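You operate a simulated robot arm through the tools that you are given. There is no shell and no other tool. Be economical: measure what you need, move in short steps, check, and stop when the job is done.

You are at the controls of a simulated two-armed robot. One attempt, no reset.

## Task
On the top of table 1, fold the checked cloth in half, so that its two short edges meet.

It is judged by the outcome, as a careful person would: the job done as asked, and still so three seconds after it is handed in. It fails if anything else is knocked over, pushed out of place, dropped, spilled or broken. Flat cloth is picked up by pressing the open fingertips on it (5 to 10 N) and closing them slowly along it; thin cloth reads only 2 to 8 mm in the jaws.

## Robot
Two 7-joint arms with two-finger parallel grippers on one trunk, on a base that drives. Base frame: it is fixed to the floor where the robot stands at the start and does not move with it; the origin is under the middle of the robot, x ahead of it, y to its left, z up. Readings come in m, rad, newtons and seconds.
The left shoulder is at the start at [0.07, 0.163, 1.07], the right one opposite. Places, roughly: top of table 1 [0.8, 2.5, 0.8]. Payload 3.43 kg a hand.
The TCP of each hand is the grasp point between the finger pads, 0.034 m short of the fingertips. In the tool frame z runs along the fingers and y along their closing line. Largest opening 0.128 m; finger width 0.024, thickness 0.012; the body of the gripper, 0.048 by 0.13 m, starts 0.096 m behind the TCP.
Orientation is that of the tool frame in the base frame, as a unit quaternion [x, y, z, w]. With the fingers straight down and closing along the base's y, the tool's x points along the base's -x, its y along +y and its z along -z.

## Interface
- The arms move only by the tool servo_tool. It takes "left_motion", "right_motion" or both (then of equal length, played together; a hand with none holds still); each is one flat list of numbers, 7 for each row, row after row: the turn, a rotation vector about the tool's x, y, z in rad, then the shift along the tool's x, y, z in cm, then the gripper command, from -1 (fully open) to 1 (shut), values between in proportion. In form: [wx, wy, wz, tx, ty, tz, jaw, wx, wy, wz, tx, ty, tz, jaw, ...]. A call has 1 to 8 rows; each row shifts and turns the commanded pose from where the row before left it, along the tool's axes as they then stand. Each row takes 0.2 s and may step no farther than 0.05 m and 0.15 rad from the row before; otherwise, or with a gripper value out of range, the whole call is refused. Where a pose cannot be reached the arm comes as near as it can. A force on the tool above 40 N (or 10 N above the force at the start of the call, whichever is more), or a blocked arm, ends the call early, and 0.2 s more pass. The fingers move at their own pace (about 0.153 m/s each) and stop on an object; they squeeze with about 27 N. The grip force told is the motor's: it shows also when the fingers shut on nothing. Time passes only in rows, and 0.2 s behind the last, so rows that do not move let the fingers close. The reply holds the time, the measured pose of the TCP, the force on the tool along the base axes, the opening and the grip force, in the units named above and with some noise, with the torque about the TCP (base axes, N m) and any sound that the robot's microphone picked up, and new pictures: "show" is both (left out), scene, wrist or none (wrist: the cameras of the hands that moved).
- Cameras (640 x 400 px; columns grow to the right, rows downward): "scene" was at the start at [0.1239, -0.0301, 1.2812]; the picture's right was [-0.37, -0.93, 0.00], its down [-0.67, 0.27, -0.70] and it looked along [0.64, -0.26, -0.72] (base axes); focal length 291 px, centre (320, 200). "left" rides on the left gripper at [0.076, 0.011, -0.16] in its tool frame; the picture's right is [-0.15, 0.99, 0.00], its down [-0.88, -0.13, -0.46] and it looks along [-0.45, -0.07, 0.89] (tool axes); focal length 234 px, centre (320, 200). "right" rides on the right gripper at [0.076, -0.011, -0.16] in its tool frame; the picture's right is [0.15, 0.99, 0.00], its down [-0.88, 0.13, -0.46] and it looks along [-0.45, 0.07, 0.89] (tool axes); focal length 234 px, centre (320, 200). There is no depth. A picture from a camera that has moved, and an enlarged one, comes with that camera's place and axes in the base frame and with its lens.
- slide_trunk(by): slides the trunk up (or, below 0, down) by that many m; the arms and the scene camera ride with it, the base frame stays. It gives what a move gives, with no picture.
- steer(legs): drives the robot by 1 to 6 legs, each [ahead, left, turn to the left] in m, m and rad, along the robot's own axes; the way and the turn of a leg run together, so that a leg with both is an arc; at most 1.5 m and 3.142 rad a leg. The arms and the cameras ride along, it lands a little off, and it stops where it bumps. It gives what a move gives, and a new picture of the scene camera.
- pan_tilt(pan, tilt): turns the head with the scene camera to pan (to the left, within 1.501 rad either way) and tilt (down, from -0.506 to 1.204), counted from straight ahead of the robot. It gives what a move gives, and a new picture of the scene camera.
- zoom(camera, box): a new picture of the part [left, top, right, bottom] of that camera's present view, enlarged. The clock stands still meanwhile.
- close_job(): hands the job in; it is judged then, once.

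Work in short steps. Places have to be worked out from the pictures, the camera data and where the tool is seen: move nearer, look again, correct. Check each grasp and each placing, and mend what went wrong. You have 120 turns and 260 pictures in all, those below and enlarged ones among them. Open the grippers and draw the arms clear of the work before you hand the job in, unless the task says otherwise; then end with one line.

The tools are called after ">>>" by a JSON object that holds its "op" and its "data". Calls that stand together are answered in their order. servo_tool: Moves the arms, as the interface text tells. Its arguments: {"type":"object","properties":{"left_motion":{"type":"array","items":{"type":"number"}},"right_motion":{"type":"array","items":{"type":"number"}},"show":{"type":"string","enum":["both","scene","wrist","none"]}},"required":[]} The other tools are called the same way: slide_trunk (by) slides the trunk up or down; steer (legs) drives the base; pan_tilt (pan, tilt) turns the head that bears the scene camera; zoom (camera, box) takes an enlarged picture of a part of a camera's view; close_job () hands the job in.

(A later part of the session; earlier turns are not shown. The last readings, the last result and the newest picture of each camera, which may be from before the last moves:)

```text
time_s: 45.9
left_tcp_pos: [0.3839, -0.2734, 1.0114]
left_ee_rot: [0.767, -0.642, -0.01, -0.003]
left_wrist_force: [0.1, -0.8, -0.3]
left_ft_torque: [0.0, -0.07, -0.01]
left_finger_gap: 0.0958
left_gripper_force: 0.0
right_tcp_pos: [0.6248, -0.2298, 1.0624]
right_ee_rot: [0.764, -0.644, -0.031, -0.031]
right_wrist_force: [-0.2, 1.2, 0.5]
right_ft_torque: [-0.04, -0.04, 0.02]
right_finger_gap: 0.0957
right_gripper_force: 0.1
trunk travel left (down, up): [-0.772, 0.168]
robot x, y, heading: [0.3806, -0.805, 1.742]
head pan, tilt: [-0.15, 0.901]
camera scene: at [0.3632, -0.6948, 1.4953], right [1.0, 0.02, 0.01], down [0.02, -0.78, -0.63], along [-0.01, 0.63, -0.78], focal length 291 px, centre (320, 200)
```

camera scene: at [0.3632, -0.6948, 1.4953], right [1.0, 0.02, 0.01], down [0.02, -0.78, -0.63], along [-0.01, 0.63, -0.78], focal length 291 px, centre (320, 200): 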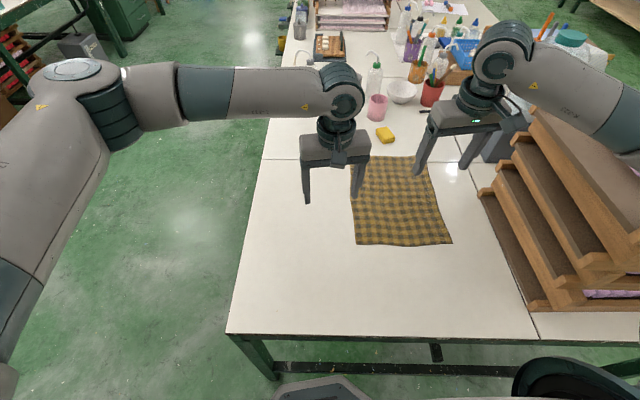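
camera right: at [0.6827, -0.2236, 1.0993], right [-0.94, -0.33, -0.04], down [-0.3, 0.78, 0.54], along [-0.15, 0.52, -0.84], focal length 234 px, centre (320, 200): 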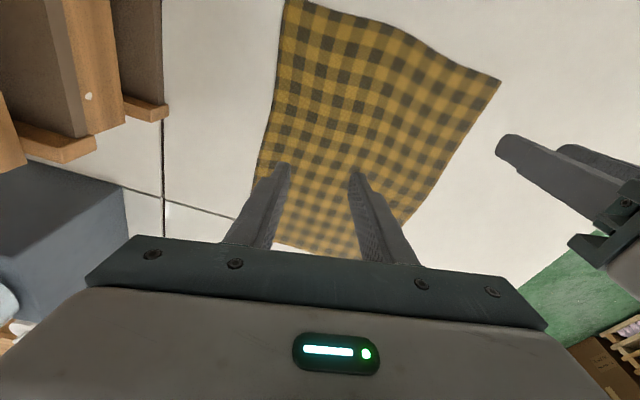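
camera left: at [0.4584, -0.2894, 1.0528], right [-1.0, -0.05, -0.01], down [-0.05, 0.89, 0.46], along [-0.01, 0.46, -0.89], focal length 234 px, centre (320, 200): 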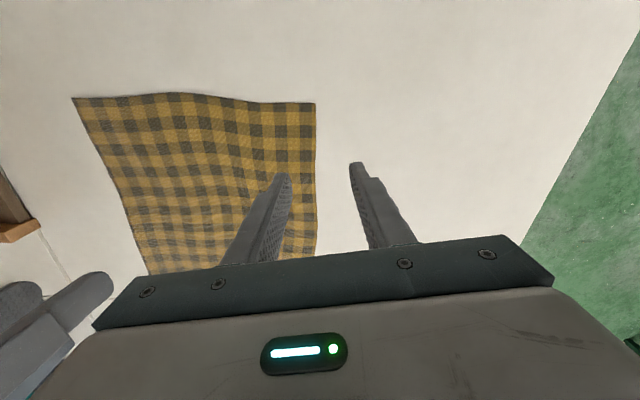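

The roll is gone, and the stack's corner is still at about (0.885, −0.445), unmoved. I'll raise the trunk to clear the arm from it, then leave this side and work from the front, where both elbows have room.

>>> {"op": "slide_trunk", "data": {"by": 0.15}}

>>> {"op": "servo_tool", "data": {"left_motion": [0, 0, 0, 3, 3, 0, -0.5, 0, 0, 0, 3, 3, 0, -0.5], "right_motion": [0, 0, 0, 0, 4, 0, -0.5, 0, 0, 0, 0, 4, 0, -0.5], "show": "none"}}

>>> {"op": "steer", "data": {"legs": [[0, 0.15, 0]]}}

```text
time_s: 47.6
left_tcp_pos: [0.3834, -0.2643, 1.1559]
left_ee_rot: [0.767, -0.641, -0.008, 0.004]
left_wrist_force: [0.0, 0.2, -0.8]
left_ft_torque: [0.0, 0.01, 0.02]
left_finger_gap: 0.0959
left_gripper_force: 0.1
right_tcp_pos: [0.6205, -0.2168, 1.2074]
right_ee_rot: [0.767, -0.64, -0.032, -0.025]
right_wrist_force: [-0.2, -0.5, -0.6]
right_ft_torque: [0.01, -0.04, 0.0]
right_finger_gap: 0.0957
right_gripper_force: 0.0
trunk travel left (down, up): [-0.922, 0.018]
robot x, y, heading: [0.3732, -0.8072, 1.747]
head pan, tilt: [-0.15, 0.901]
```

```text
time_s: 48.2
left_tcp_pos: [0.3316, -0.331, 1.1579]
left_ee_rot: [0.768, -0.641, -0.007, 0.001]
left_wrist_force: [-0.9, -0.7, -1.0]
left_ft_torque: [0.02, -0.06, 0.0]
left_finger_gap: 0.096
left_gripper_force: 0.1
right_tcp_pos: [0.5387, -0.2317, 1.2084]
right_ee_rot: [0.767, -0.64, -0.03, -0.026]
right_wrist_force: [-0.6, 0.3, -0.1]
right_ft_torque: [0.02, -0.08, -0.01]
right_finger_gap: 0.0964
right_gripper_force: 0.1
trunk travel left (down, up): [-0.922, 0.018]
robot x, y, heading: [0.3774, -0.8076, 1.75]
head pan, tilt: [-0.15, 0.901]
```

```text
time_s: 49.6
left_tcp_pos: [0.1911, -0.3575, 1.1585]
left_ee_rot: [0.767, -0.642, -0.009, 0.004]
left_wrist_force: [0.1, 0.7, -1.0]
left_ft_torque: [0.02, 0.03, 0.01]
left_finger_gap: 0.0962
left_gripper_force: 0.0
right_tcp_pos: [0.3976, -0.2561, 1.2073]
right_ee_rot: [0.766, -0.642, -0.031, -0.025]
right_wrist_force: [0.7, 0.4, -0.1]
right_ft_torque: [0.0, 0.04, 0.03]
right_finger_gap: 0.0962
right_gripper_force: 0.0
trunk travel left (down, up): [-0.922, 0.018]
robot x, y, heading: [0.2301, -0.8293, 1.743]
head pan, tilt: [-0.15, 0.901]
camera scene: at [0.2206, -0.7058, 1.6451], right [1.0, 0.02, 0.0], down [0.01, -0.78, -0.62], along [-0.01, 0.62, -0.78], focal length 291 px, centre (320, 200)
```

scene: 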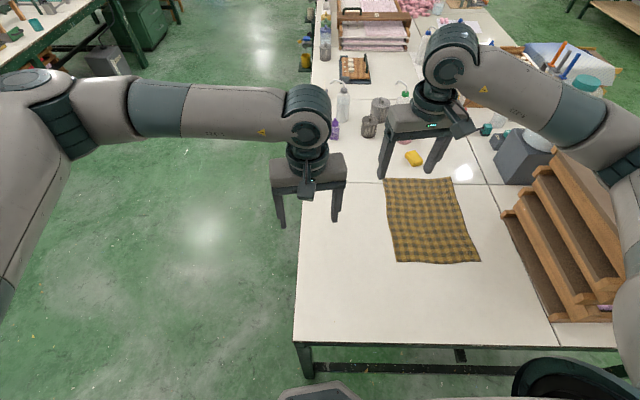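

Clear of the stack. Now I go around the corner: square up, then strafe left past the front leg.

>>> {"op": "steer", "data": {"legs": [[0, 0, -0.17], [0.03, 0, 0], [0, 0.42, 0], [0.1, 0.3, 0]]}}

```text
time_s: 51.2
left_tcp_pos: [0.2669, -0.3319, 1.1576]
left_ee_rot: [0.71, -0.704, -0.008, 0.001]
left_wrist_force: [0.5, 0.2, -0.7]
left_ft_torque: [-0.02, -0.03, 0.0]
left_finger_gap: 0.0958
left_gripper_force: 0.0
right_tcp_pos: [0.487, -0.2681, 1.2055]
right_ee_rot: [0.71, -0.703, -0.026, -0.027]
right_wrist_force: [-0.4, 0.8, -0.7]
right_ft_torque: [-0.05, 0.02, 0.02]
right_finger_gap: 0.096
right_gripper_force: 0.1
trunk travel left (down, up): [-0.922, 0.018]
robot x, y, heading: [0.2275, -0.8059, 1.575]
head pan, tilt: [-0.15, 0.901]
stopped in leg 2: the robot was blocked; the commanded pose is now the measured one
camera scene: at [0.2363, -0.68, 1.6449], right [0.99, -0.15, 0.0], down [-0.11, -0.78, -0.62], along [0.09, 0.61, -0.79], focal length 291 px, centre (320, 200)
```

scene: 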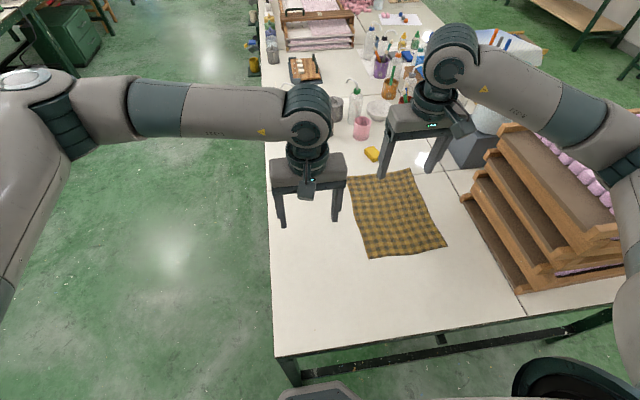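

The rail limits me at y≈−0.805. Strafing left now.

>>> {"op": "steer", "data": {"legs": [[-0.02, 0.72, 0]]}}

```text
time_s: 55.1
left_tcp_pos: [-0.4406, -0.3522, 1.1593]
left_ee_rot: [0.708, -0.707, -0.009, 0.003]
left_wrist_force: [0.1, 0.1, 0.0]
left_ft_torque: [-0.02, 0.01, -0.01]
left_finger_gap: 0.096
left_gripper_force: 0.1
right_tcp_pos: [-0.2198, -0.2908, 1.2059]
right_ee_rot: [0.707, -0.706, -0.03, -0.028]
right_wrist_force: [0.0, -0.3, -0.6]
right_ft_torque: [-0.03, 0.02, 0.02]
right_finger_gap: 0.0961
right_gripper_force: 0.1
trunk travel left (down, up): [-0.922, 0.018]
robot x, y, heading: [-0.4822, -0.8281, 1.572]
head pan, tilt: [-0.15, 0.901]
camera scene: at [-0.4734, -0.702, 1.6451], right [0.99, -0.15, 0.0], down [-0.12, -0.77, -0.62], along [0.09, 0.61, -0.78], focal length 291 px, centre (320, 200)
```

scene: 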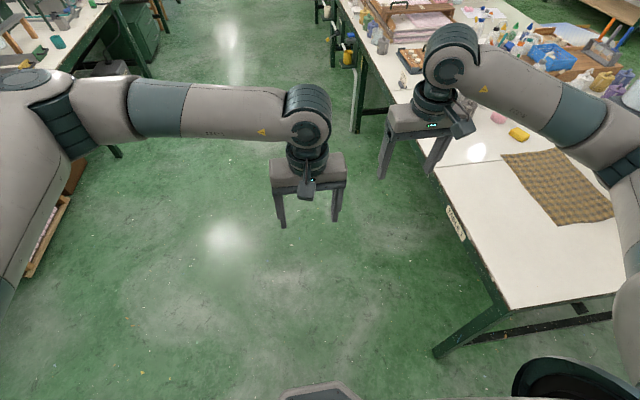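

The way is clear. I drive ahead along the front of the table and then turn to face it.

>>> {"op": "steer", "data": {"legs": [[0.68, 0, 0], [0, 0, -1.57]]}}

```text
time_s: 62.6
left_tcp_pos: [-0.0053, -0.1992, 1.1593]
left_ee_rot: [-0.011, 1.0, 0.009, 0.005]
left_wrist_force: [-0.1, 0.7, 0.2]
left_ft_torque: [-0.02, 0.03, 0.0]
left_finger_gap: 0.0959
left_gripper_force: 0.0
right_tcp_pos: [0.0598, -0.4186, 1.2069]
right_ee_rot: [-0.011, 0.999, 0.002, 0.04]
right_wrist_force: [-0.2, -0.5, 0.7]
right_ft_torque: [0.0, 0.03, 0.0]
right_finger_gap: 0.0959
right_gripper_force: 0.1
trunk travel left (down, up): [-0.922, 0.018]
robot x, y, heading: [-0.4829, -0.1649, 0.017]
head pan, tilt: [-0.15, 0.901]
camera scene: at [-0.3572, -0.1741, 1.6451], right [-0.13, -0.99, 0.0], down [-0.78, 0.11, -0.62], along [0.62, -0.08, -0.78], focal length 291 px, centre (320, 200)
```

scene: 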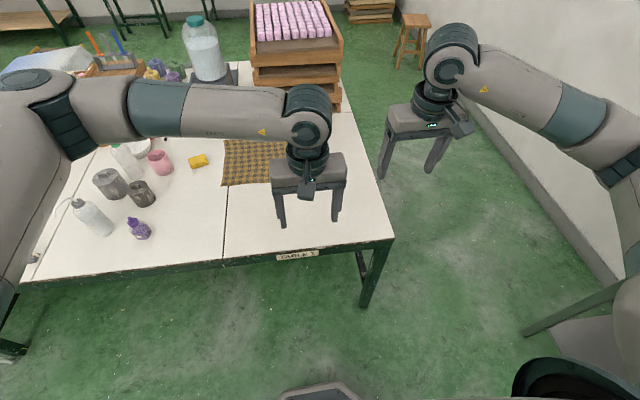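

Now at the front, heading 0. I drive in to about (0, −0.14) under the front edge.

>>> {"op": "steer", "data": {"legs": [[0.48, 0.02, -0.017]]}}

>>> {"op": "pan_tilt", "data": {"pan": 0.0, "tilt": 0.9}}

```text
time_s: 65.4
left_tcp_pos: [0.4685, -0.1844, 1.1593]
left_ee_rot: [-0.001, 1.0, 0.007, 0.006]
left_wrist_force: [-0.1, 0.5, 0.4]
left_ft_torque: [0.0, -0.03, -0.02]
left_finger_gap: 0.096
left_gripper_force: 0.1
right_tcp_pos: [0.5309, -0.4063, 1.2077]
right_ee_rot: [0.0, 0.999, 0.002, 0.039]
right_wrist_force: [-0.3, -0.1, -0.5]
right_ft_torque: [0.01, -0.03, -0.04]
right_finger_gap: 0.0956
right_gripper_force: 0.1
trunk travel left (down, up): [-0.922, 0.018]
robot x, y, heading: [-0.0041, -0.1425, 0.0]
head pan, tilt: [-0.15, 0.901]
camera scene: at [0.118, -0.1537, 1.6453], right [-0.15, -0.99, 0.0], down [-0.77, 0.12, -0.62], along [0.61, -0.1, -0.78], focal length 291 px, centre (320, 200)
```

scene: 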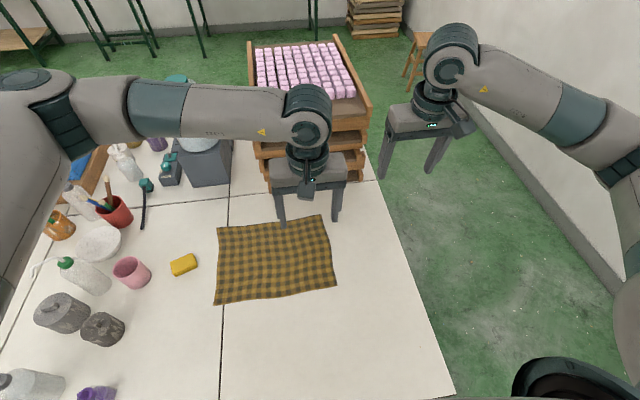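

```text
time_s: 66.1
left_tcp_pos: [0.4703, -0.1851, 1.1605]
left_ee_rot: [-0.001, 1.0, 0.007, 0.005]
left_wrist_force: [0.2, 0.1, 0.8]
left_ft_torque: [0.02, -0.03, -0.02]
left_finger_gap: 0.0959
left_gripper_force: 0.0
right_tcp_pos: [0.5339, -0.4075, 1.2073]
right_ee_rot: [-0.001, 0.999, 0.001, 0.04]
right_wrist_force: [1.0, 0.1, 0.2]
right_ft_torque: [-0.03, 0.0, -0.02]
right_finger_gap: 0.096
right_gripper_force: 0.1
trunk travel left (down, up): [-0.922, 0.018]
robot x, y, heading: [-0.0029, -0.1402, -0.003]
head pan, tilt: [0.0, 0.901]
camera scene: at [0.121, -0.1424, 1.6451], right [0.0, -1.0, 0.0], down [-0.78, 0.0, -0.62], along [0.62, 0.0, -0.78], focal length 291 px, centre (320, 200)
```

scene: 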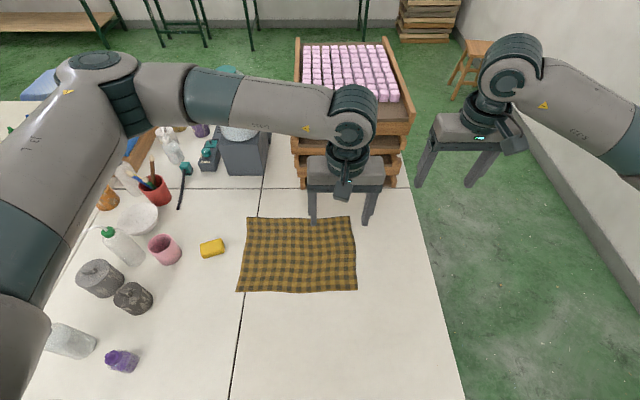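

Everything looks in place and the cloth is measured consistently. I'll lower the trunk to working height.

>>> {"op": "slide_trunk", "data": {"by": -0.2}}

```text
time_s: 68.3
left_tcp_pos: [0.4702, -0.1858, 0.9584]
left_ee_rot: [-0.001, 1.0, 0.007, 0.005]
left_wrist_force: [0.0, 0.3, 0.8]
left_ft_torque: [0.01, 0.02, -0.02]
left_finger_gap: 0.096
left_gripper_force: 0.2
right_tcp_pos: [0.5324, -0.4067, 1.007]
right_ee_rot: [-0.001, 0.999, 0.001, 0.039]
right_wrist_force: [0.5, 0.7, -0.1]
right_ft_torque: [0.0, 0.03, 0.03]
right_finger_gap: 0.0959
right_gripper_force: 0.0
trunk travel left (down, up): [-0.722, 0.218]
robot x, y, heading: [-0.0044, -0.1404, -0.006]
head pan, tilt: [0.0, 0.901]
```

Now I yaw both hands about 90° so the fingers close along x, parallel to the short edge: left clockwise, right counter-clockwise. I also fix the right hand's small lean.

>>> {"op": "servo_tool", "data": {"left_motion": [0, 0, 0.148, 0, 0, 0, 0.2, 0, 0, 0.148, 0, 0, 0, 0.2, 0, 0, 0.148, 0, 0, 0, 0.2, 0, 0, 0.148, 0, 0, 0, 0.2, 0, 0, 0.148, 0, 0, 0, 0.2, 0, 0, 0.148, 0, 0, 0, 0.2, 0, 0, 0.148, 0, 0, 0, 0.2, 0, 0, 0, 0, 0, 0, 0.2], "right_motion": [0, 0.08, 0, 0, 0, 0, 0.2, 0, 0, -0.148, 0, 0, 0, 0.2, 0, 0, -0.148, 0, 0, 0, 0.2, 0, 0, -0.148, 0, 0, 0, 0.2, 0, 0, -0.148, 0, 0, 0, 0.2, 0, 0, -0.148, 0, 0, 0, 0.2, 0, 0, -0.148, 0, 0, 0, 0.2, 0, 0, -0.148, 0, 0, 0, 0.2], "show": "scene"}}

```text
time_s: 70.1
left_tcp_pos: [0.4695, -0.1844, 0.9589]
left_ee_rot: [0.496, 0.868, 0.008, 0.001]
left_wrist_force: [0.2, -0.3, -0.3]
left_ft_torque: [0.0, -0.02, 0.01]
left_finger_gap: 0.0512
left_gripper_force: 0.1
right_tcp_pos: [0.5317, -0.4053, 1.0073]
right_ee_rot: [-0.476, 0.879, 0.001, -0.001]
right_wrist_force: [1.0, -0.3, 0.0]
right_ft_torque: [-0.01, 0.0, 0.01]
right_finger_gap: 0.0512
right_gripper_force: 0.1
right hand out of reach, approached as far as the arm can: row 8
trunk travel left (down, up): [-0.722, 0.218]
robot x, y, heading: [-0.0029, -0.1445, 0.0]
head pan, tilt: [0.0, 0.901]
camera scene: at [0.12, -0.142, 1.4451], right [0.0, -1.0, 0.0], down [-0.78, 0.0, -0.62], along [0.62, 0.0, -0.78], focal length 291 px, centre (320, 200)
```

scene: 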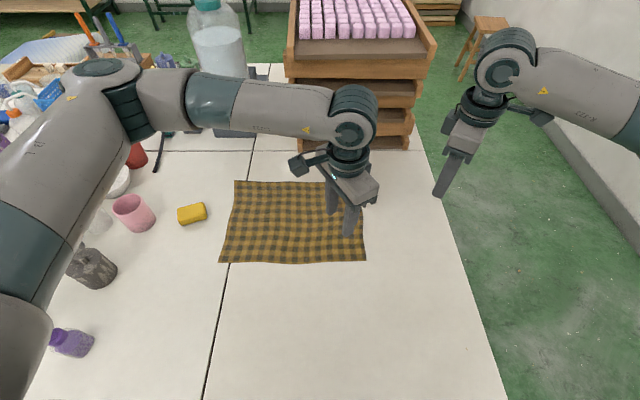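

The right wrist reached a limit at about 1 rad of yaw here, which should ease as that arm comes left. First I move the left hand over the far-right corner and finish its yaw.

>>> {"op": "servo_tool", "data": {"left_motion": [0, 0, 0, -2.9, 2.93, 0, 0.2, 0, 0, 0, -2.9, 2.93, 0, 0.2, 0, 0, 0, -2.9, 2.93, 0, 0.2, 0, 0, 0, -2.9, 2.93, 0, 0.2, 0, 0, 0, -2.9, 2.93, 0, 0.2, 0, 0, 0, -2.9, 2.93, 0, 0.2, 0, 0, 0.148, 0, 0, 0, 0.2, 0, 0, 0.148, 0, 0, 0, 0.2], "show": "scene"}}

>>> {"op": "servo_tool", "data": {"right_motion": [0, 0, 0, -2.03, 1.75, 0.8, 0.2, 0, 0, 0, -2.03, 1.75, 0.8, 0.2, 0, 0, 0, -2.03, 1.75, 0.8, 0.2, 0, 0, 0, -2.03, 1.75, 0.8, 0.2, 0, 0, 0, -2.03, 1.75, 0.8, 0.2, 0, 0, 0, -2.03, 1.75, 0.8, 0.2, 0, 0, -0.148, 0, 0, 0, 0.2, 0, 0, -0.148, 0, 0, 0, 0.2], "left_motion": [0, 0, 0.1, 0, 0, 0, 0.2, 0, 0, 0.1, 0, 0, 0, 0.2, 0, 0, 0, 0, 0, 0, 0.2, 0, 0, 0, 0, 0, 0, 0.2, 0, 0, 0, 0, 0, 0, 0.2, 0, 0, 0, 0, 0, 0, 0.2, 0, 0, 0, 0, 0, 0, 0.2, 0, 0, 0, 0, 0, 0, 0.2]}}

```text
time_s: 71.9
left_tcp_pos: [0.66, -0.2306, 0.9598]
left_ee_rot: [0.495, 0.869, 0.008, 0.001]
left_wrist_force: [0.0, 0.7, 0.2]
left_ft_torque: [-0.02, 0.0, -0.01]
left_finger_gap: 0.0512
left_gripper_force: 0.0
left hand out of reach, approached as far as the arm can: row 5, 6, 7, 8
right_tcp_pos: [0.5319, -0.4061, 1.0082]
right_ee_rot: [-0.474, 0.881, 0.002, 0.0]
right_wrist_force: [-0.2, 0.1, -1.0]
right_ft_torque: [0.0, 0.0, 0.02]
right_finger_gap: 0.0509
right_gripper_force: 0.0
trunk travel left (down, up): [-0.722, 0.218]
robot x, y, heading: [-0.0032, -0.1422, -0.001]
head pan, tilt: [0.0, 0.901]
camera scene: at [0.1207, -0.1423, 1.4451], right [0.0, -1.0, 0.0], down [-0.78, 0.0, -0.62], along [0.62, 0.0, -0.78], focal length 291 px, centre (320, 200)
```

scene: 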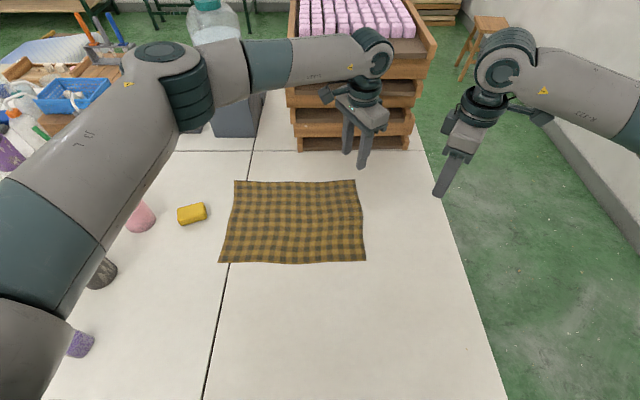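

```text
time_s: 73.7
left_tcp_pos: [0.6614, -0.2288, 0.9602]
left_ee_rot: [0.495, 0.869, 0.009, 0.001]
left_wrist_force: [0.1, -0.1, 0.5]
left_ft_torque: [0.01, -0.02, -0.02]
left_finger_gap: 0.0516
left_gripper_force: 0.1
left hand out of reach, approached as far as the arm can: row 1, 2
right_tcp_pos: [0.5098, -0.2466, 0.9589]
right_ee_rot: [-0.599, 0.801, 0.002, -0.001]
right_wrist_force: [-0.2, 0.1, 0.5]
right_ft_torque: [-0.01, 0.0, 0.02]
right_finger_gap: 0.0511
right_gripper_force: 0.1
trunk travel left (down, up): [-0.722, 0.218]
robot x, y, heading: [-0.0023, -0.1427, -0.002]
head pan, tilt: [0.0, 0.901]
camera scene: at [0.1209, -0.1421, 1.4451], right [0.0, -1.0, 0.0], down [-0.78, 0.0, -0.62], along [0.62, 0.0, -0.78], focal length 291 px, centre (320, 200)
camera right: at [0.4994, -0.3228, 1.1164], right [-0.99, 0.14, 0.0], down [0.12, 0.88, 0.46], along [0.06, 0.45, -0.89], focal length 234 px, centre (320, 200)
camera left: at [0.6299, -0.1606, 1.1202], right [0.93, 0.38, 0.01], down [0.33, -0.83, 0.45], along [0.18, -0.41, -0.89], focal length 234 px, centre (320, 200)
```

scene: 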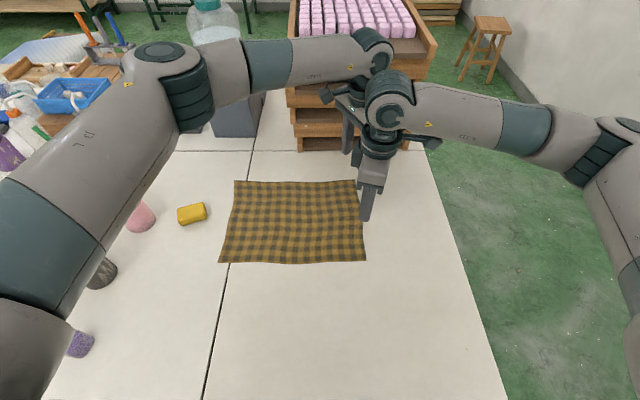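
right: 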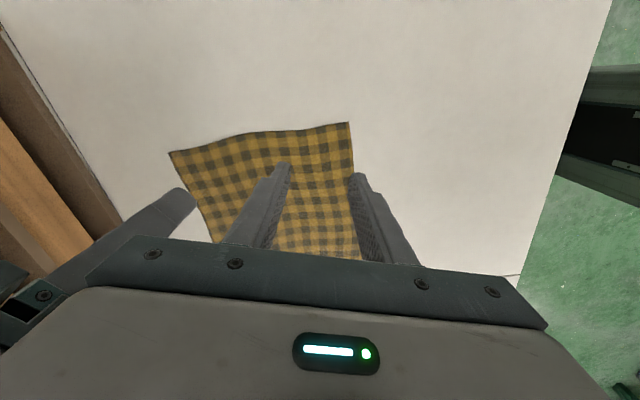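
left: 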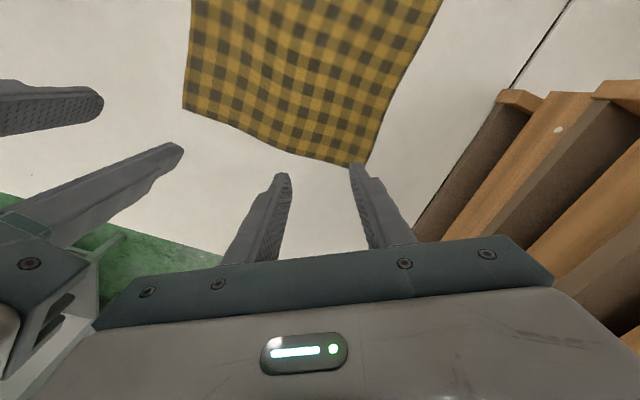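

The left hand stops short at x≈0.66. I'll test whether a smaller yaw lets it reach x≈0.71.

>>> {"op": "servo_tool", "data": {"left_motion": [0, 0, -0.14, 0, 0, 0, 0.2, 0, 0, -0.14, 0, 0, 0, 0.2, 0, 0, -0.14, 0, 0, 0, 0.2, 0, 0, -0.14, 0, 0, 0, 0.2, 0, 0, 0, -2.3, 1.1, 0, 0.2, 0, 0, 0, -2.3, 1.1, 0, 0.2], "show": "none"}}

```text
time_s: 75.1
left_tcp_pos: [0.7126, -0.2334, 0.9613]
left_ee_rot: [0.235, 0.972, 0.008, 0.003]
left_wrist_force: [-0.6, 0.7, -0.2]
left_ft_torque: [0.03, 0.01, 0.01]
left_finger_gap: 0.0512
left_gripper_force: 0.1
right_tcp_pos: [0.5091, -0.2484, 0.9585]
right_ee_rot: [-0.599, 0.801, 0.001, 0.0]
right_wrist_force: [-1.0, -0.1, -0.5]
right_ft_torque: [-0.01, -0.03, 0.03]
right_finger_gap: 0.0512
right_gripper_force: 0.0
trunk travel left (down, up): [-0.722, 0.218]
robot x, y, heading: [-0.004, -0.1421, -0.008]
head pan, tilt: [0.0, 0.901]
```

It does reach at smaller yaw, so I'll try rotating the left hand the other way (counter-clockwise).

>>> {"op": "servo_tool", "data": {"left_motion": [0, 0, -0.148, 0, 0, 0, 0.2, 0, 0, -0.148, 0, 0, 0, 0.2, 0, 0, -0.148, 0, 0, 0, 0.2, 0, 0, -0.148, 0, 0, 0, 0.2, 0, 0, -0.148, 0, 0, 0, 0.2, 0, 0, -0.148, 0, 0, 0, 0.2, 0, 0, -0.148, 0, 0, 0, 0.2, 0, 0, -0.148, 0, 0, 0, 0.2], "show": "none"}}

>>> {"op": "servo_tool", "data": {"left_motion": [0, 0, -0.148, 0, 0, 0, 0.2, 0, 0, -0.148, 0, 0, 0, 0.2, 0, 0, -0.148, 0, 0, 0, 0.2, 0, 0, -0.148, 0, 0, 0, 0.2, 0, 0, -0.148, 0, 0, 0, 0.2], "right_motion": [0, 0, -0.148, 0, 0, 0, 0.2, 0, 0, -0.1, 0, 0, 0, 0.2, 0, 0, 0, 0, 0, 0, 0.2, 0, 0, 0, 0, 0, 0, 0.2, 0, 0, 0, 0, 0, 0, 0.2]}}

```text
time_s: 76.9
left_tcp_pos: [0.7116, -0.2338, 0.9613]
left_ee_rot: [-0.349, 0.937, 0.006, 0.007]
left_wrist_force: [-1.2, 0.6, 0.0]
left_ft_torque: [-0.05, 0.01, 0.01]
left_finger_gap: 0.051
left_gripper_force: 0.1
right_tcp_pos: [0.5106, -0.2457, 0.9596]
right_ee_rot: [-0.599, 0.801, 0.002, 0.001]
right_wrist_force: [-0.9, 0.5, 0.2]
right_ft_torque: [-0.01, 0.02, -0.01]
right_finger_gap: 0.0512
right_gripper_force: 0.1
trunk travel left (down, up): [-0.722, 0.218]
robot x, y, heading: [-0.0021, -0.1418, -0.005]
head pan, tilt: [0.0, 0.901]
```

```text
time_s: 78.1
left_tcp_pos: [0.7105, -0.2334, 0.9621]
left_ee_rot: [-0.664, 0.747, 0.002, 0.009]
left_wrist_force: [-0.7, -0.1, 0.1]
left_ft_torque: [-0.01, 0.01, -0.01]
left_finger_gap: 0.0509
left_gripper_force: 0.1
right_tcp_pos: [0.4884, -0.26, 0.9664]
right_ee_rot: [-0.649, 0.761, -0.007, 0.008]
right_wrist_force: [0.9, 0.4, 0.2]
right_ft_torque: [0.0, 0.02, 0.01]
right_finger_gap: 0.0511
right_gripper_force: 0.1
right hand out of reach, approached as far as the arm can: row 1, 2
trunk travel left (down, up): [-0.722, 0.218]
robot x, y, heading: [-0.0016, -0.143, -0.003]
head pan, tilt: [0.0, 0.901]
camera scene: at [0.1199, -0.1423, 1.4452], right [0.0, -1.0, 0.0], down [-0.78, 0.0, -0.62], along [0.62, 0.0, -0.78], focal length 291 px, centre (320, 200)
camera right: at [0.4833, -0.3363, 1.1249], right [-1.0, 0.01, -0.02], down [0.0, 0.89, 0.45], along [0.03, 0.45, -0.89], focal length 234 px, centre (320, 200)
camera left: at [0.6893, -0.3086, 1.1203], right [-0.96, 0.26, -0.01], down [0.23, 0.85, 0.47], along [0.13, 0.45, -0.88], focal length 234 px, centre (320, 200)
```

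scene: 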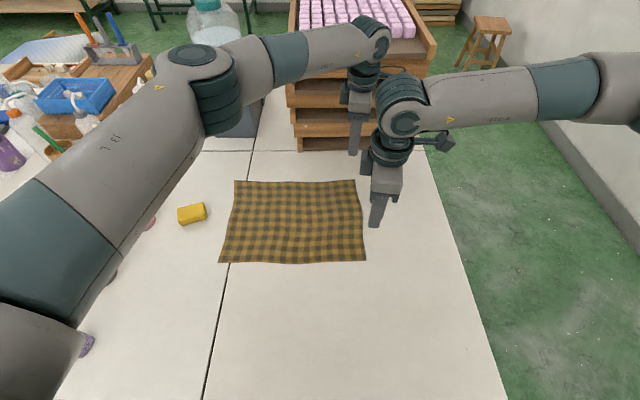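
right: 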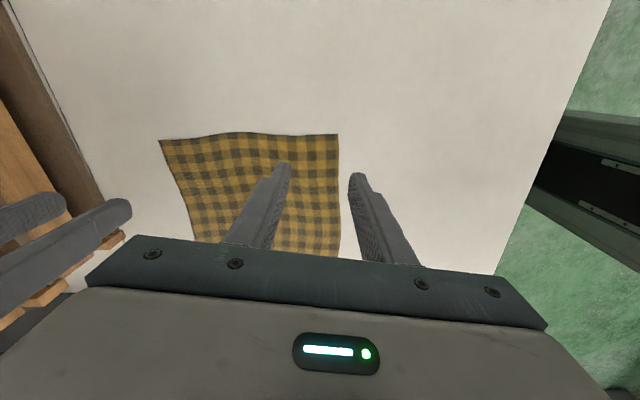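
left: 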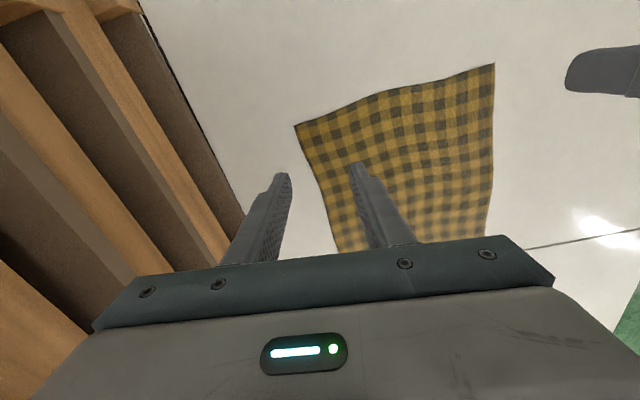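

The left hand now has its 90° yaw with reach to spare, so that side has more range. By symmetry I'll turn the right hand clockwise instead, about 2.95 rad in total.

>>> {"op": "servo_tool", "data": {"right_motion": [0, 0, 0.148, 0, 0, 0, 0.2, 0, 0, 0.148, 0, 0, 0, 0.2, 0, 0, 0.148, 0, 0, 0, 0.2, 0, 0, 0.148, 0, 0, 0, 0.2, 0, 0, 0.148, 0, 0, 0, 0.2, 0, 0, 0.148, 0, 0, 0, 0.2, 0, 0, 0.148, 0, 0, 0, 0.2, 0, 0, 0.148, 0, 0, 0, 0.2], "show": "none"}}

>>> {"op": "servo_tool", "data": {"right_motion": [0, 0, 0.148, 0, 0, 0, 0.2, 0, 0, 0.148, 0, 0, 0, 0.2, 0, 0, 0.148, 0, 0, 0, 0.2, 0, 0, 0.148, 0, 0, 0, 0.2, 0, 0, 0.148, 0, 0, 0, 0.2, 0, 0, 0.148, 0, 0, 0, 0.2, 0, 0, 0.148, 0, 0, 0, 0.2, 0, 0, 0.148, 0, 0, 0, 0.2], "show": "none"}}

>>> {"op": "servo_tool", "data": {"right_motion": [0, 0, 0.148, 0, 0, 0, 0.2, 0, 0, 0.148, 0, 0, 0, 0.2, 0, 0, 0.148, 0, 0, 0, 0.2, 0, 0, 0.148, 0, 0, 0, 0.2], "left_motion": [0, 0, -0.1, 0, 0, 0, 0.2, 0, 0, 0, 0, 0, 0, 0.2, 0, 0, 0, 0, 0, 0, 0.2, 0, 0, 0, 0, 0, 0, 0.2], "show": "both"}}

```text
time_s: 79.9
left_tcp_pos: [0.7113, -0.2332, 0.9616]
left_ee_rot: [-0.663, 0.748, 0.002, 0.008]
left_wrist_force: [-0.5, -0.3, -0.9]
left_ft_torque: [-0.02, -0.01, 0.01]
left_finger_gap: 0.0511
left_gripper_force: 0.0
right_tcp_pos: [0.4892, -0.2599, 0.9672]
right_ee_rot: [-0.123, 0.992, 0.001, -0.001]
right_wrist_force: [0.1, -0.4, 0.7]
right_ft_torque: [-0.01, -0.01, -0.02]
right_finger_gap: 0.0512
right_gripper_force: 0.0
trunk travel left (down, up): [-0.722, 0.218]
robot x, y, heading: [-0.005, -0.1385, 0.002]
head pan, tilt: [0.0, 0.901]
```

```text
time_s: 81.7
left_tcp_pos: [0.7117, -0.234, 0.9616]
left_ee_rot: [-0.663, 0.749, 0.002, 0.009]
left_wrist_force: [-0.2, -0.2, -1.9]
left_ft_torque: [0.05, -0.01, 0.0]
left_finger_gap: 0.0514
left_gripper_force: 0.1
right_tcp_pos: [0.4886, -0.2593, 0.9676]
right_ee_rot: [0.451, 0.892, 0.0, -0.001]
right_wrist_force: [-0.2, -0.4, -0.1]
right_ft_torque: [-0.01, -0.03, -0.01]
right_finger_gap: 0.0513
right_gripper_force: 0.1
trunk travel left (down, up): [-0.722, 0.218]
robot x, y, heading: [0.0018, -0.1416, -0.004]
head pan, tilt: [0.0, 0.901]
```

```text
time_s: 82.7
left_tcp_pos: [0.7115, -0.2323, 0.963]
left_ee_rot: [-0.7, 0.714, 0.001, 0.009]
left_wrist_force: [-0.4, -0.2, 0.9]
left_ft_torque: [-0.02, -0.01, -0.05]
left_finger_gap: 0.0513
left_gripper_force: 0.0
right_tcp_pos: [0.4902, -0.2605, 0.966]
right_ee_rot: [0.692, 0.722, 0.001, -0.001]
right_wrist_force: [-0.1, 0.2, 0.6]
right_ft_torque: [0.0, -0.01, 0.03]
right_finger_gap: 0.0513
right_gripper_force: 0.0
trunk travel left (down, up): [-0.722, 0.218]
robot x, y, heading: [-0.0027, -0.1431, -0.003]
head pan, tilt: [0.0, 0.901]
camera scene: at [0.1209, -0.1423, 1.4451], right [0.0, -1.0, 0.0], down [-0.78, 0.0, -0.62], along [0.62, 0.0, -0.78], focal length 291 px, centre (320, 200)
camera right: at [0.4751, -0.1855, 1.1245], right [0.98, 0.19, 0.0], down [0.17, -0.87, 0.45], along [0.09, -0.45, -0.89], focal length 234 px, centre (320, 200)
camera left: at [0.6971, -0.3102, 1.1201], right [-0.99, 0.17, -0.01], down [0.14, 0.87, 0.47], along [0.09, 0.46, -0.88], focal length 234 px, centre (320, 200)
```

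scene: 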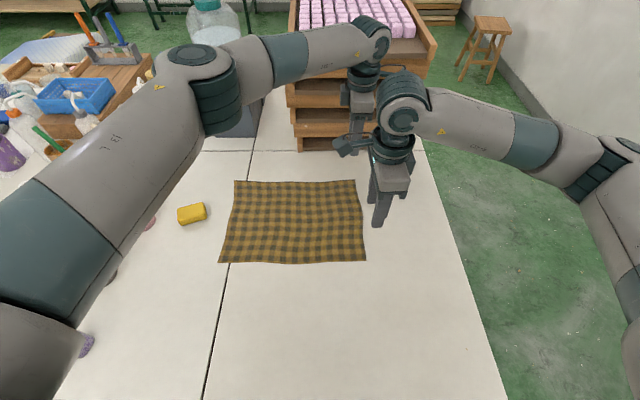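
right: 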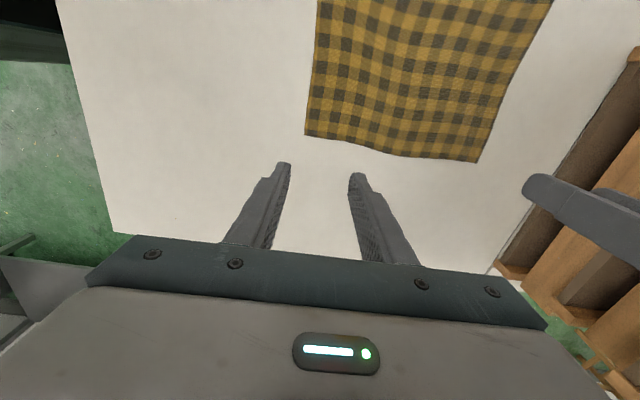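
left: 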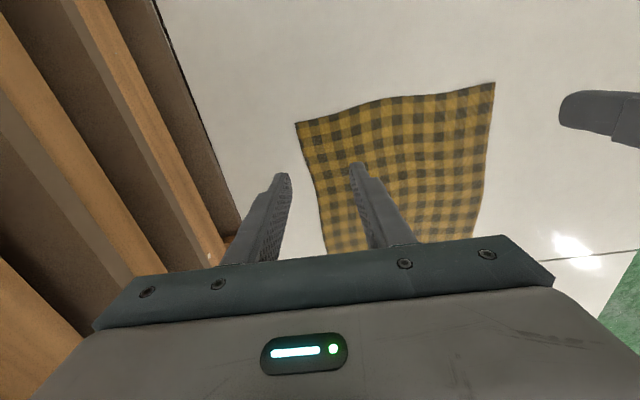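

Both hands are yawed properly now, and the right wrist view confirms the edge at y≈−0.26. I lower both to a hover about 3.5 cm above the cloth corners.

>>> {"op": "servo_tool", "data": {"left_motion": [0, 0, 0, 0.3, 0.1, 3.3, 0.2, 0, 0, 0, 0.3, 0.1, 3.3, 0.2, 0, 0, 0, 0.3, 0.1, 3.3, 0.2, 0, 0, 0, 0.3, 0, 3.3, 0.2], "right_motion": [0, 0, 0, 0.2, 0.5, 3.4, 0.2, 0, 0, 0, 0.2, 0.5, 3.4, 0.2, 0, 0, 0, 0.2, 0.5, 3.4, 0.2, 0, 0, 0, 0.2, 0.5, 3.4, 0.2]}}

```text
time_s: 83.7
left_tcp_pos: [0.7091, -0.2451, 0.8312]
left_ee_rot: [-0.7, 0.714, 0.002, 0.009]
left_wrist_force: [0.8, 0.4, 0.4]
left_ft_torque: [0.02, 0.02, 0.01]
left_finger_gap: 0.0512
left_gripper_force: 0.0
right_tcp_pos: [0.5111, -0.2511, 0.829]
right_ee_rot: [0.691, 0.723, 0.001, -0.001]
right_wrist_force: [0.5, -0.2, 0.0]
right_ft_torque: [0.03, -0.02, 0.02]
right_finger_gap: 0.0511
right_gripper_force: 0.0
trunk travel left (down, up): [-0.722, 0.218]
robot x, y, heading: [-0.0015, -0.1441, -0.006]
head pan, tilt: [0.0, 0.901]
camera scene: at [0.1219, -0.1434, 1.4451], right [0.0, -1.0, 0.0], down [-0.78, 0.0, -0.62], along [0.62, 0.0, -0.78], focal length 291 px, centre (320, 200)
camera right: at [0.4968, -0.1756, 0.9867], right [0.98, 0.19, 0.0], down [0.17, -0.87, 0.45], along [0.09, -0.45, -0.89], focal length 234 px, centre (320, 200)
camera left: at [0.6939, -0.3226, 0.9888], right [-0.99, 0.17, -0.01], down [0.14, 0.87, 0.47], along [0.08, 0.46, -0.88], focal length 234 px, centre (320, 200)
```

scene: 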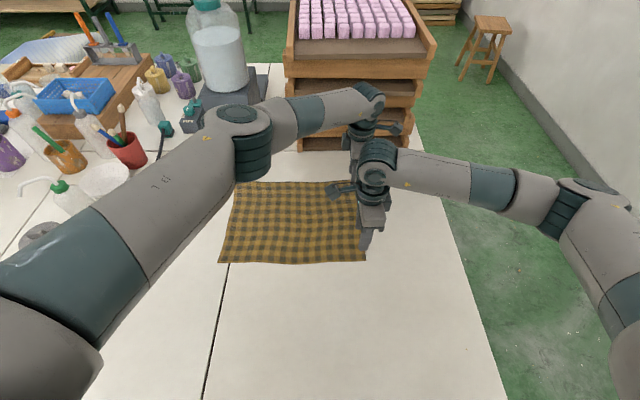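
right: 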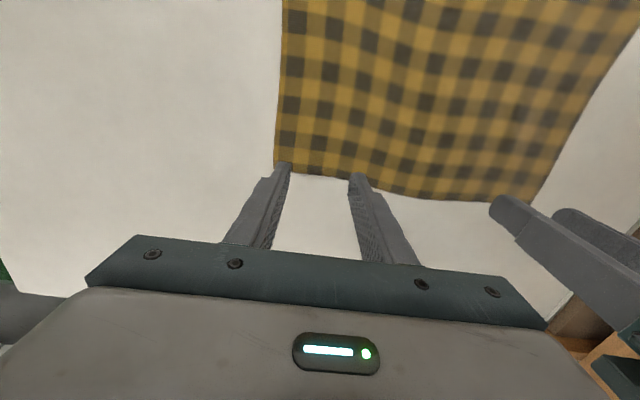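
left: 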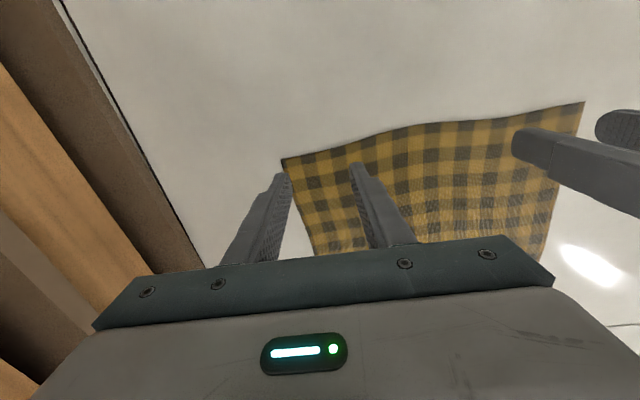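

Both are over their corners. Descending slowly to contact.

>>> {"op": "servo_tool", "data": {"left_motion": [0, 0, 0, 0, 0, 1, 0.2, 0, 0, 0, 0, 0, 1, 0.2, 0, 0, 0, 0, 0, 0.5, 0.2, 0, 0, 0, 0, 0, 0.3, 0.2, 0, 0, 0, 0, 0, 0.3, 0.2, 0, 0, 0, 0, 0, 0.2, 0.2, 0, 0, 0, 0, 0, 0, 0.2], "right_motion": [0, 0, 0, 0, 0, 1, 0.2, 0, 0, 0, 0, 0, 1, 0.2, 0, 0, 0, 0, 0, 0.5, 0.2, 0, 0, 0, 0, 0, 0.3, 0.2, 0, 0, 0, 0, 0, 0.3, 0.2, 0, 0, 0, 0, 0, 0.2, 0.2, 0, 0, 0, 0, 0, 0, 0.2], "show": "wrist"}}

```text
time_s: 85.3
left_tcp_pos: [0.7088, -0.2432, 0.7971]
left_ee_rot: [-0.7, 0.714, 0.002, 0.009]
left_wrist_force: [-0.5, 0.1, 0.8]
left_ft_torque: [-0.03, 0.0, 0.02]
left_finger_gap: 0.0512
left_gripper_force: 0.0
right_tcp_pos: [0.5082, -0.2507, 0.7983]
right_ee_rot: [0.691, 0.723, 0.0, -0.001]
right_wrist_force: [-0.1, -0.2, -0.8]
right_ft_torque: [-0.01, -0.01, -0.01]
right_finger_gap: 0.0515
right_gripper_force: 0.0
trunk travel left (down, up): [-0.722, 0.218]
robot x, y, heading: [-0.0032, -0.1405, -0.002]
head pan, tilt: [0.0, 0.901]
camera right: at [0.4945, -0.1751, 0.9554], right [0.98, 0.19, 0.0], down [0.17, -0.87, 0.45], along [0.09, -0.45, -0.89], focal length 234 px, centre (320, 200)
camera left: at [0.6953, -0.3208, 0.9554], right [-0.99, 0.17, -0.01], down [0.14, 0.87, 0.47], along [0.09, 0.46, -0.88], focal length 234 px, centre (320, 200)
```

right: 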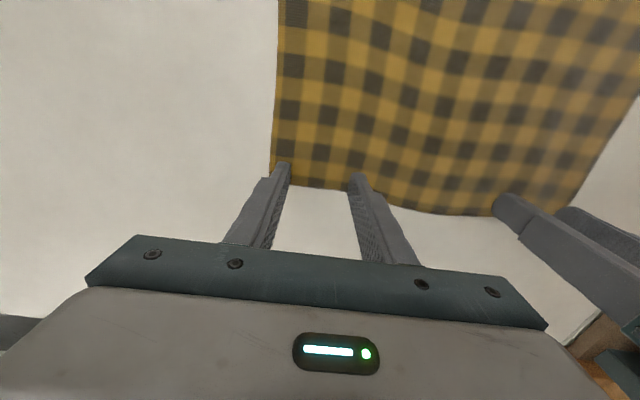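
left: 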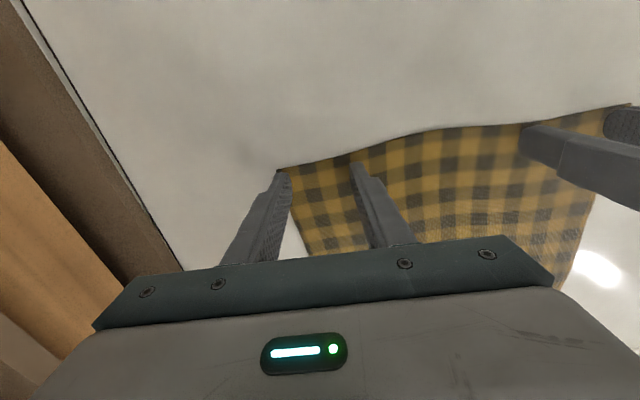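

No contact yet. The left tips are right at the edge, so I shift that hand 5 mm inward and continue down in small steps.

>>> {"op": "servo_tool", "data": {"left_motion": [0, 0, 0, -0.5, 0, 0, 0.2, 0, 0, 0, 0, 0, 0.25, 0.2, 0, 0, 0, 0, 0, 0.25, 0.2, 0, 0, 0, 0, 0, 0.2, 0.2, 0, 0, 0, 0, 0, 0, 0.2], "right_motion": [0, 0, 0, 0, 0, 0, 0.2, 0, 0, 0, 0, 0, 0.25, 0.2, 0, 0, 0, 0, 0, 0.25, 0.2, 0, 0, 0, 0, 0, 0.2, 0.2, 0, 0, 0, 0, 0, 0, 0.2], "show": "none"}}

```text
time_s: 86.6
left_tcp_pos: [0.7103, -0.237, 0.7958]
left_ee_rot: [-0.699, 0.715, -0.001, 0.011]
left_wrist_force: [-1.6, 2.9, 17.0]
left_ft_torque: [0.01, 0.66, -0.11]
left_finger_gap: 0.0524
left_gripper_force: 0.7
right_tcp_pos: [0.5096, -0.2497, 0.7954]
right_ee_rot: [0.691, 0.723, 0.004, 0.002]
right_wrist_force: [-3.6, -4.2, 21.9]
right_ft_torque: [-0.19, 0.82, 0.14]
right_finger_gap: 0.0532
right_gripper_force: 1.7
trunk travel left (down, up): [-0.722, 0.218]
robot x, y, heading: [-0.0041, -0.1399, -0.004]
head pan, tilt: [0.0, 0.901]
stopped in row 5 (right hand): the force on the tool passed its limit (the readings are from after the stop); the commanded pose is now the measured one
```

Contact at z≈0.7955, pressing a bit hard. I'll ease off slightly and check the force.

>>> {"op": "servo_tool", "data": {"left_motion": [0, 0, 0, 0, 0, -0.05, 0.2, 0, 0, 0, 0, 0, 0, 0.2], "right_motion": [0, 0, 0, 0, 0, -0.08, 0.2, 0, 0, 0, 0, 0, 0, 0.2], "show": "wrist"}}

```text
time_s: 87.2
left_tcp_pos: [0.7097, -0.2373, 0.7947]
left_ee_rot: [-0.7, 0.714, -0.002, 0.011]
left_wrist_force: [0.7, -1.6, 22.5]
left_ft_torque: [-0.22, 0.67, 0.04]
left_finger_gap: 0.0503
left_gripper_force: 0.1
right_tcp_pos: [0.5084, -0.25, 0.7962]
right_ee_rot: [0.692, 0.722, 0.005, 0.002]
right_wrist_force: [4.1, 3.8, 23.1]
right_ft_torque: [0.01, 0.56, -0.11]
right_finger_gap: 0.0482
right_gripper_force: 0.1
trunk travel left (down, up): [-0.722, 0.218]
robot x, y, heading: [-0.006, -0.1417, -0.005]
head pan, tilt: [0.0, 0.901]
camera right: at [0.4934, -0.1751, 0.9538], right [0.98, 0.19, 0.01], down [0.16, -0.88, 0.45], along [0.1, -0.44, -0.89], focal length 234 px, centre (320, 200)
camera left: at [0.6942, -0.3143, 0.9543], right [-0.99, 0.17, -0.01], down [0.14, 0.87, 0.47], along [0.09, 0.46, -0.88], focal length 234 px, centre (320, 200)
```

right: 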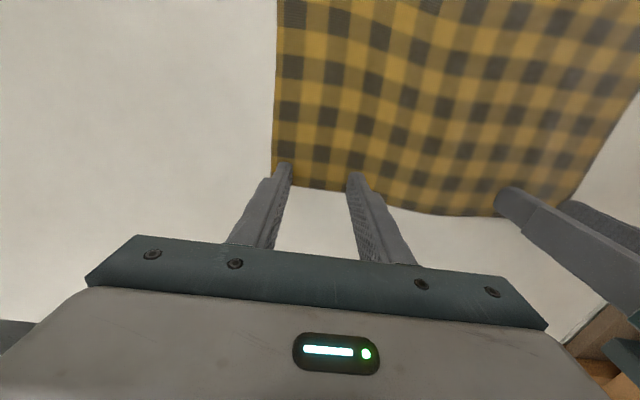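
left: 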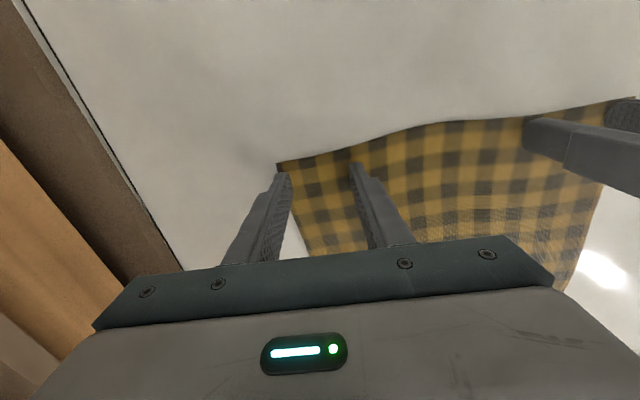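

Still about 22 N. Easing off another 2.5 mm.

>>> {"op": "servo_tool", "data": {"left_motion": [0, 0, 0, 0, 0, -0.25, 0.2, 0, 0, 0, 0, 0, 0, 0.2], "right_motion": [0, 0, 0, 0, 0, -0.25, 0.2, 0, 0, 0, 0, 0, 0, 0.2], "show": "none"}}

```text
time_s: 87.8
left_tcp_pos: [0.7092, -0.2383, 0.7957]
left_ee_rot: [-0.699, 0.715, 0.0, 0.01]
left_wrist_force: [1.8, -3.3, 12.8]
left_ft_torque: [-0.22, 0.38, 0.12]
left_finger_gap: 0.0503
left_gripper_force: 0.0
right_tcp_pos: [0.51, -0.2506, 0.7966]
right_ee_rot: [0.691, 0.722, 0.003, 0.001]
right_wrist_force: [1.9, 2.8, 15.1]
right_ft_torque: [0.04, 0.31, -0.06]
right_finger_gap: 0.0495
right_gripper_force: 0.1
trunk travel left (down, up): [-0.722, 0.218]
robot x, y, heading: [-0.0064, -0.1436, -0.004]
head pan, tilt: [0.0, 0.901]
```

Another 1.5 mm up brings it to about 8 N; then I close slowly.

>>> {"op": "servo_tool", "data": {"left_motion": [0, 0, 0, 0, 0, -0.13, 0.2, 0, 0, 0, 0, 0, 0, 0.3, 0, 0, 0, 0, 0, 0, 0.4, 0, 0, 0, 0, 0, 0, 0.5, 0, 0, 0, 0, 0, 0, 0.6, 0, 0, 0, 0, 0, 0, 0.72, 0, 0, 0, 0, 0, 0, 0.86, 0, 0, 0, 0, 0, 0, 1], "right_motion": [0, 0, 0, 0, 0, -0.18, 0.2, 0, 0, 0, 0, 0, 0, 0.3, 0, 0, 0, 0, 0, 0, 0.4, 0, 0, 0, 0, 0, 0, 0.5, 0, 0, 0, 0, 0, 0, 0.6, 0, 0, 0, 0, 0, 0, 0.72, 0, 0, 0, 0, 0, 0, 0.86, 0, 0, 0, 0, 0, 0, 1], "show": "both"}}

```text
time_s: 89.6
left_tcp_pos: [0.7111, -0.2371, 0.7965]
left_ee_rot: [-0.7, 0.714, 0.001, 0.009]
left_wrist_force: [0.2, 0.2, 0.1]
left_ft_torque: [0.0, 0.02, -0.02]
left_finger_gap: 0.0023
left_gripper_force: 26.9
right_tcp_pos: [0.5116, -0.251, 0.7966]
right_ee_rot: [0.691, 0.723, 0.003, 0.0]
right_wrist_force: [-0.2, 1.1, -0.7]
right_ft_torque: [0.03, 0.01, 0.02]
right_finger_gap: 0.0
right_gripper_force: 27.3
trunk travel left (down, up): [-0.722, 0.218]
robot x, y, heading: [-0.0036, -0.1397, -0.003]
head pan, tilt: [0.0, 0.901]
camera scene: at [0.1209, -0.1424, 1.4451], right [0.0, -1.0, 0.0], down [-0.78, 0.0, -0.62], along [0.62, 0.0, -0.78], focal length 291 px, centre (320, 200)
camera right: at [0.4965, -0.176, 0.9552], right [0.98, 0.19, 0.0], down [0.17, -0.88, 0.45], along [0.09, -0.44, -0.89], focal length 234 px, centre (320, 200)
camera left: at [0.6967, -0.3145, 0.9549], right [-0.99, 0.17, -0.01], down [0.14, 0.87, 0.47], along [0.09, 0.46, -0.88], focal length 234 px, centre (320, 200)
```

scene: 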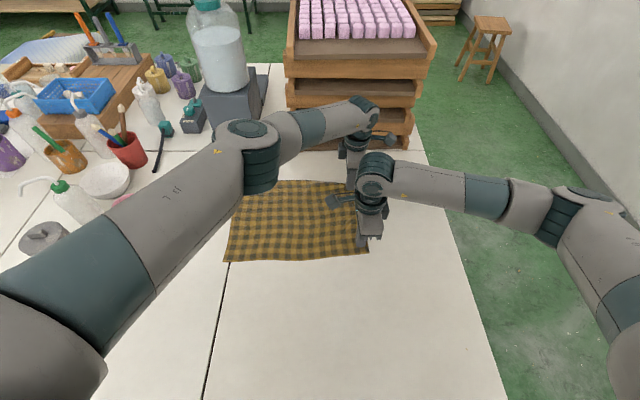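
right: 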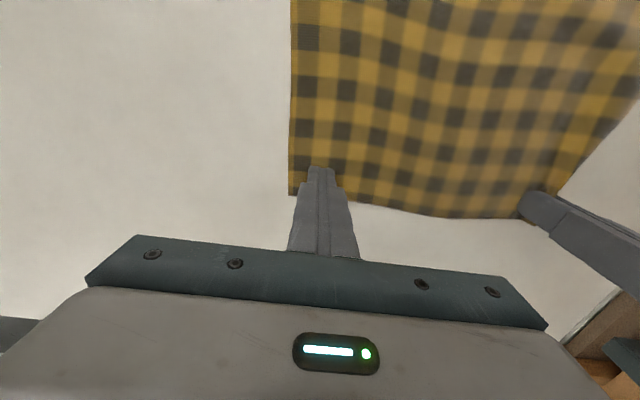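
left: 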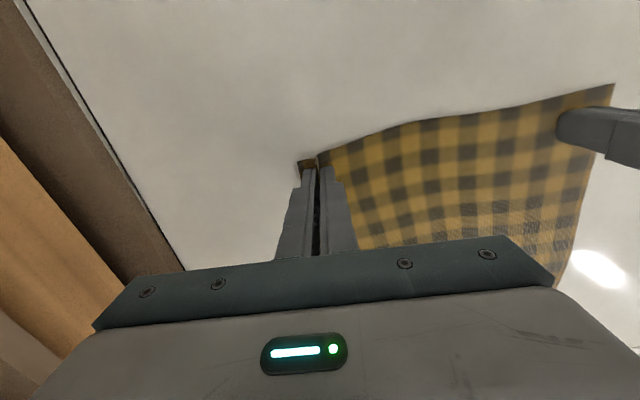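

The left hand grips the cloth (2.3 mm) but the right closed on nothing. I'll lift the right, reopen it, shift 1 cm along x and press again harder.

>>> {"op": "servo_tool", "data": {"right_motion": [0, 0, 0, 0, 0, -1, 1, 0, 0, 0, 0, 1, 0, 0.25, 0, 0, 0, 0, 0, 0, 0.25, 0, 0, 0, 0, 0, 0.9, 0.25, 0, 0, 0, 0, 0, 0.2, 0.25, 0, 0, 0, 0, 0, 0.15, 0.25, 0, 0, 0, 0, 0, 0, 0.25], "show": "wrist"}}

```text
time_s: 91.2
left_tcp_pos: [0.7116, -0.2377, 0.7973]
left_ee_rot: [-0.7, 0.714, 0.0, 0.009]
left_wrist_force: [0.3, -0.2, -0.1]
left_ft_torque: [-0.01, 0.01, 0.01]
left_finger_gap: 0.0023
left_gripper_force: 26.7
right_tcp_pos: [0.52, -0.2499, 0.7947]
right_ee_rot: [0.691, 0.722, 0.003, 0.001]
right_wrist_force: [-0.5, -1.9, 6.5]
right_ft_torque: [-0.08, 0.16, 0.04]
right_finger_gap: 0.0479
right_gripper_force: 0.0
trunk travel left (down, up): [-0.722, 0.218]
robot x, y, heading: [-0.0055, -0.141, -0.005]
head pan, tilt: [0.0, 0.901]
camera right: at [0.506, -0.1752, 0.9538], right [0.98, 0.19, 0.01], down [0.17, -0.88, 0.45], along [0.09, -0.44, -0.89], focal length 234 px, centre (320, 200)
```

right: 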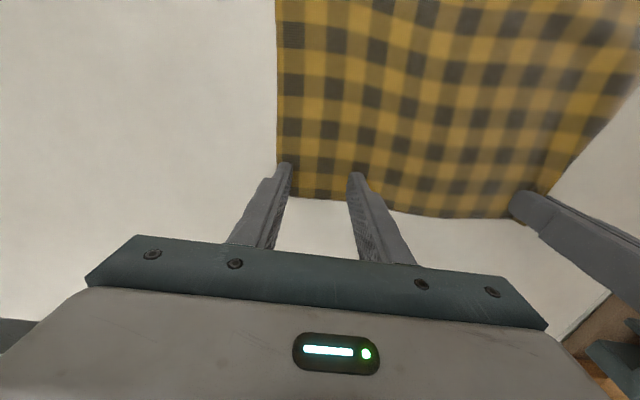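

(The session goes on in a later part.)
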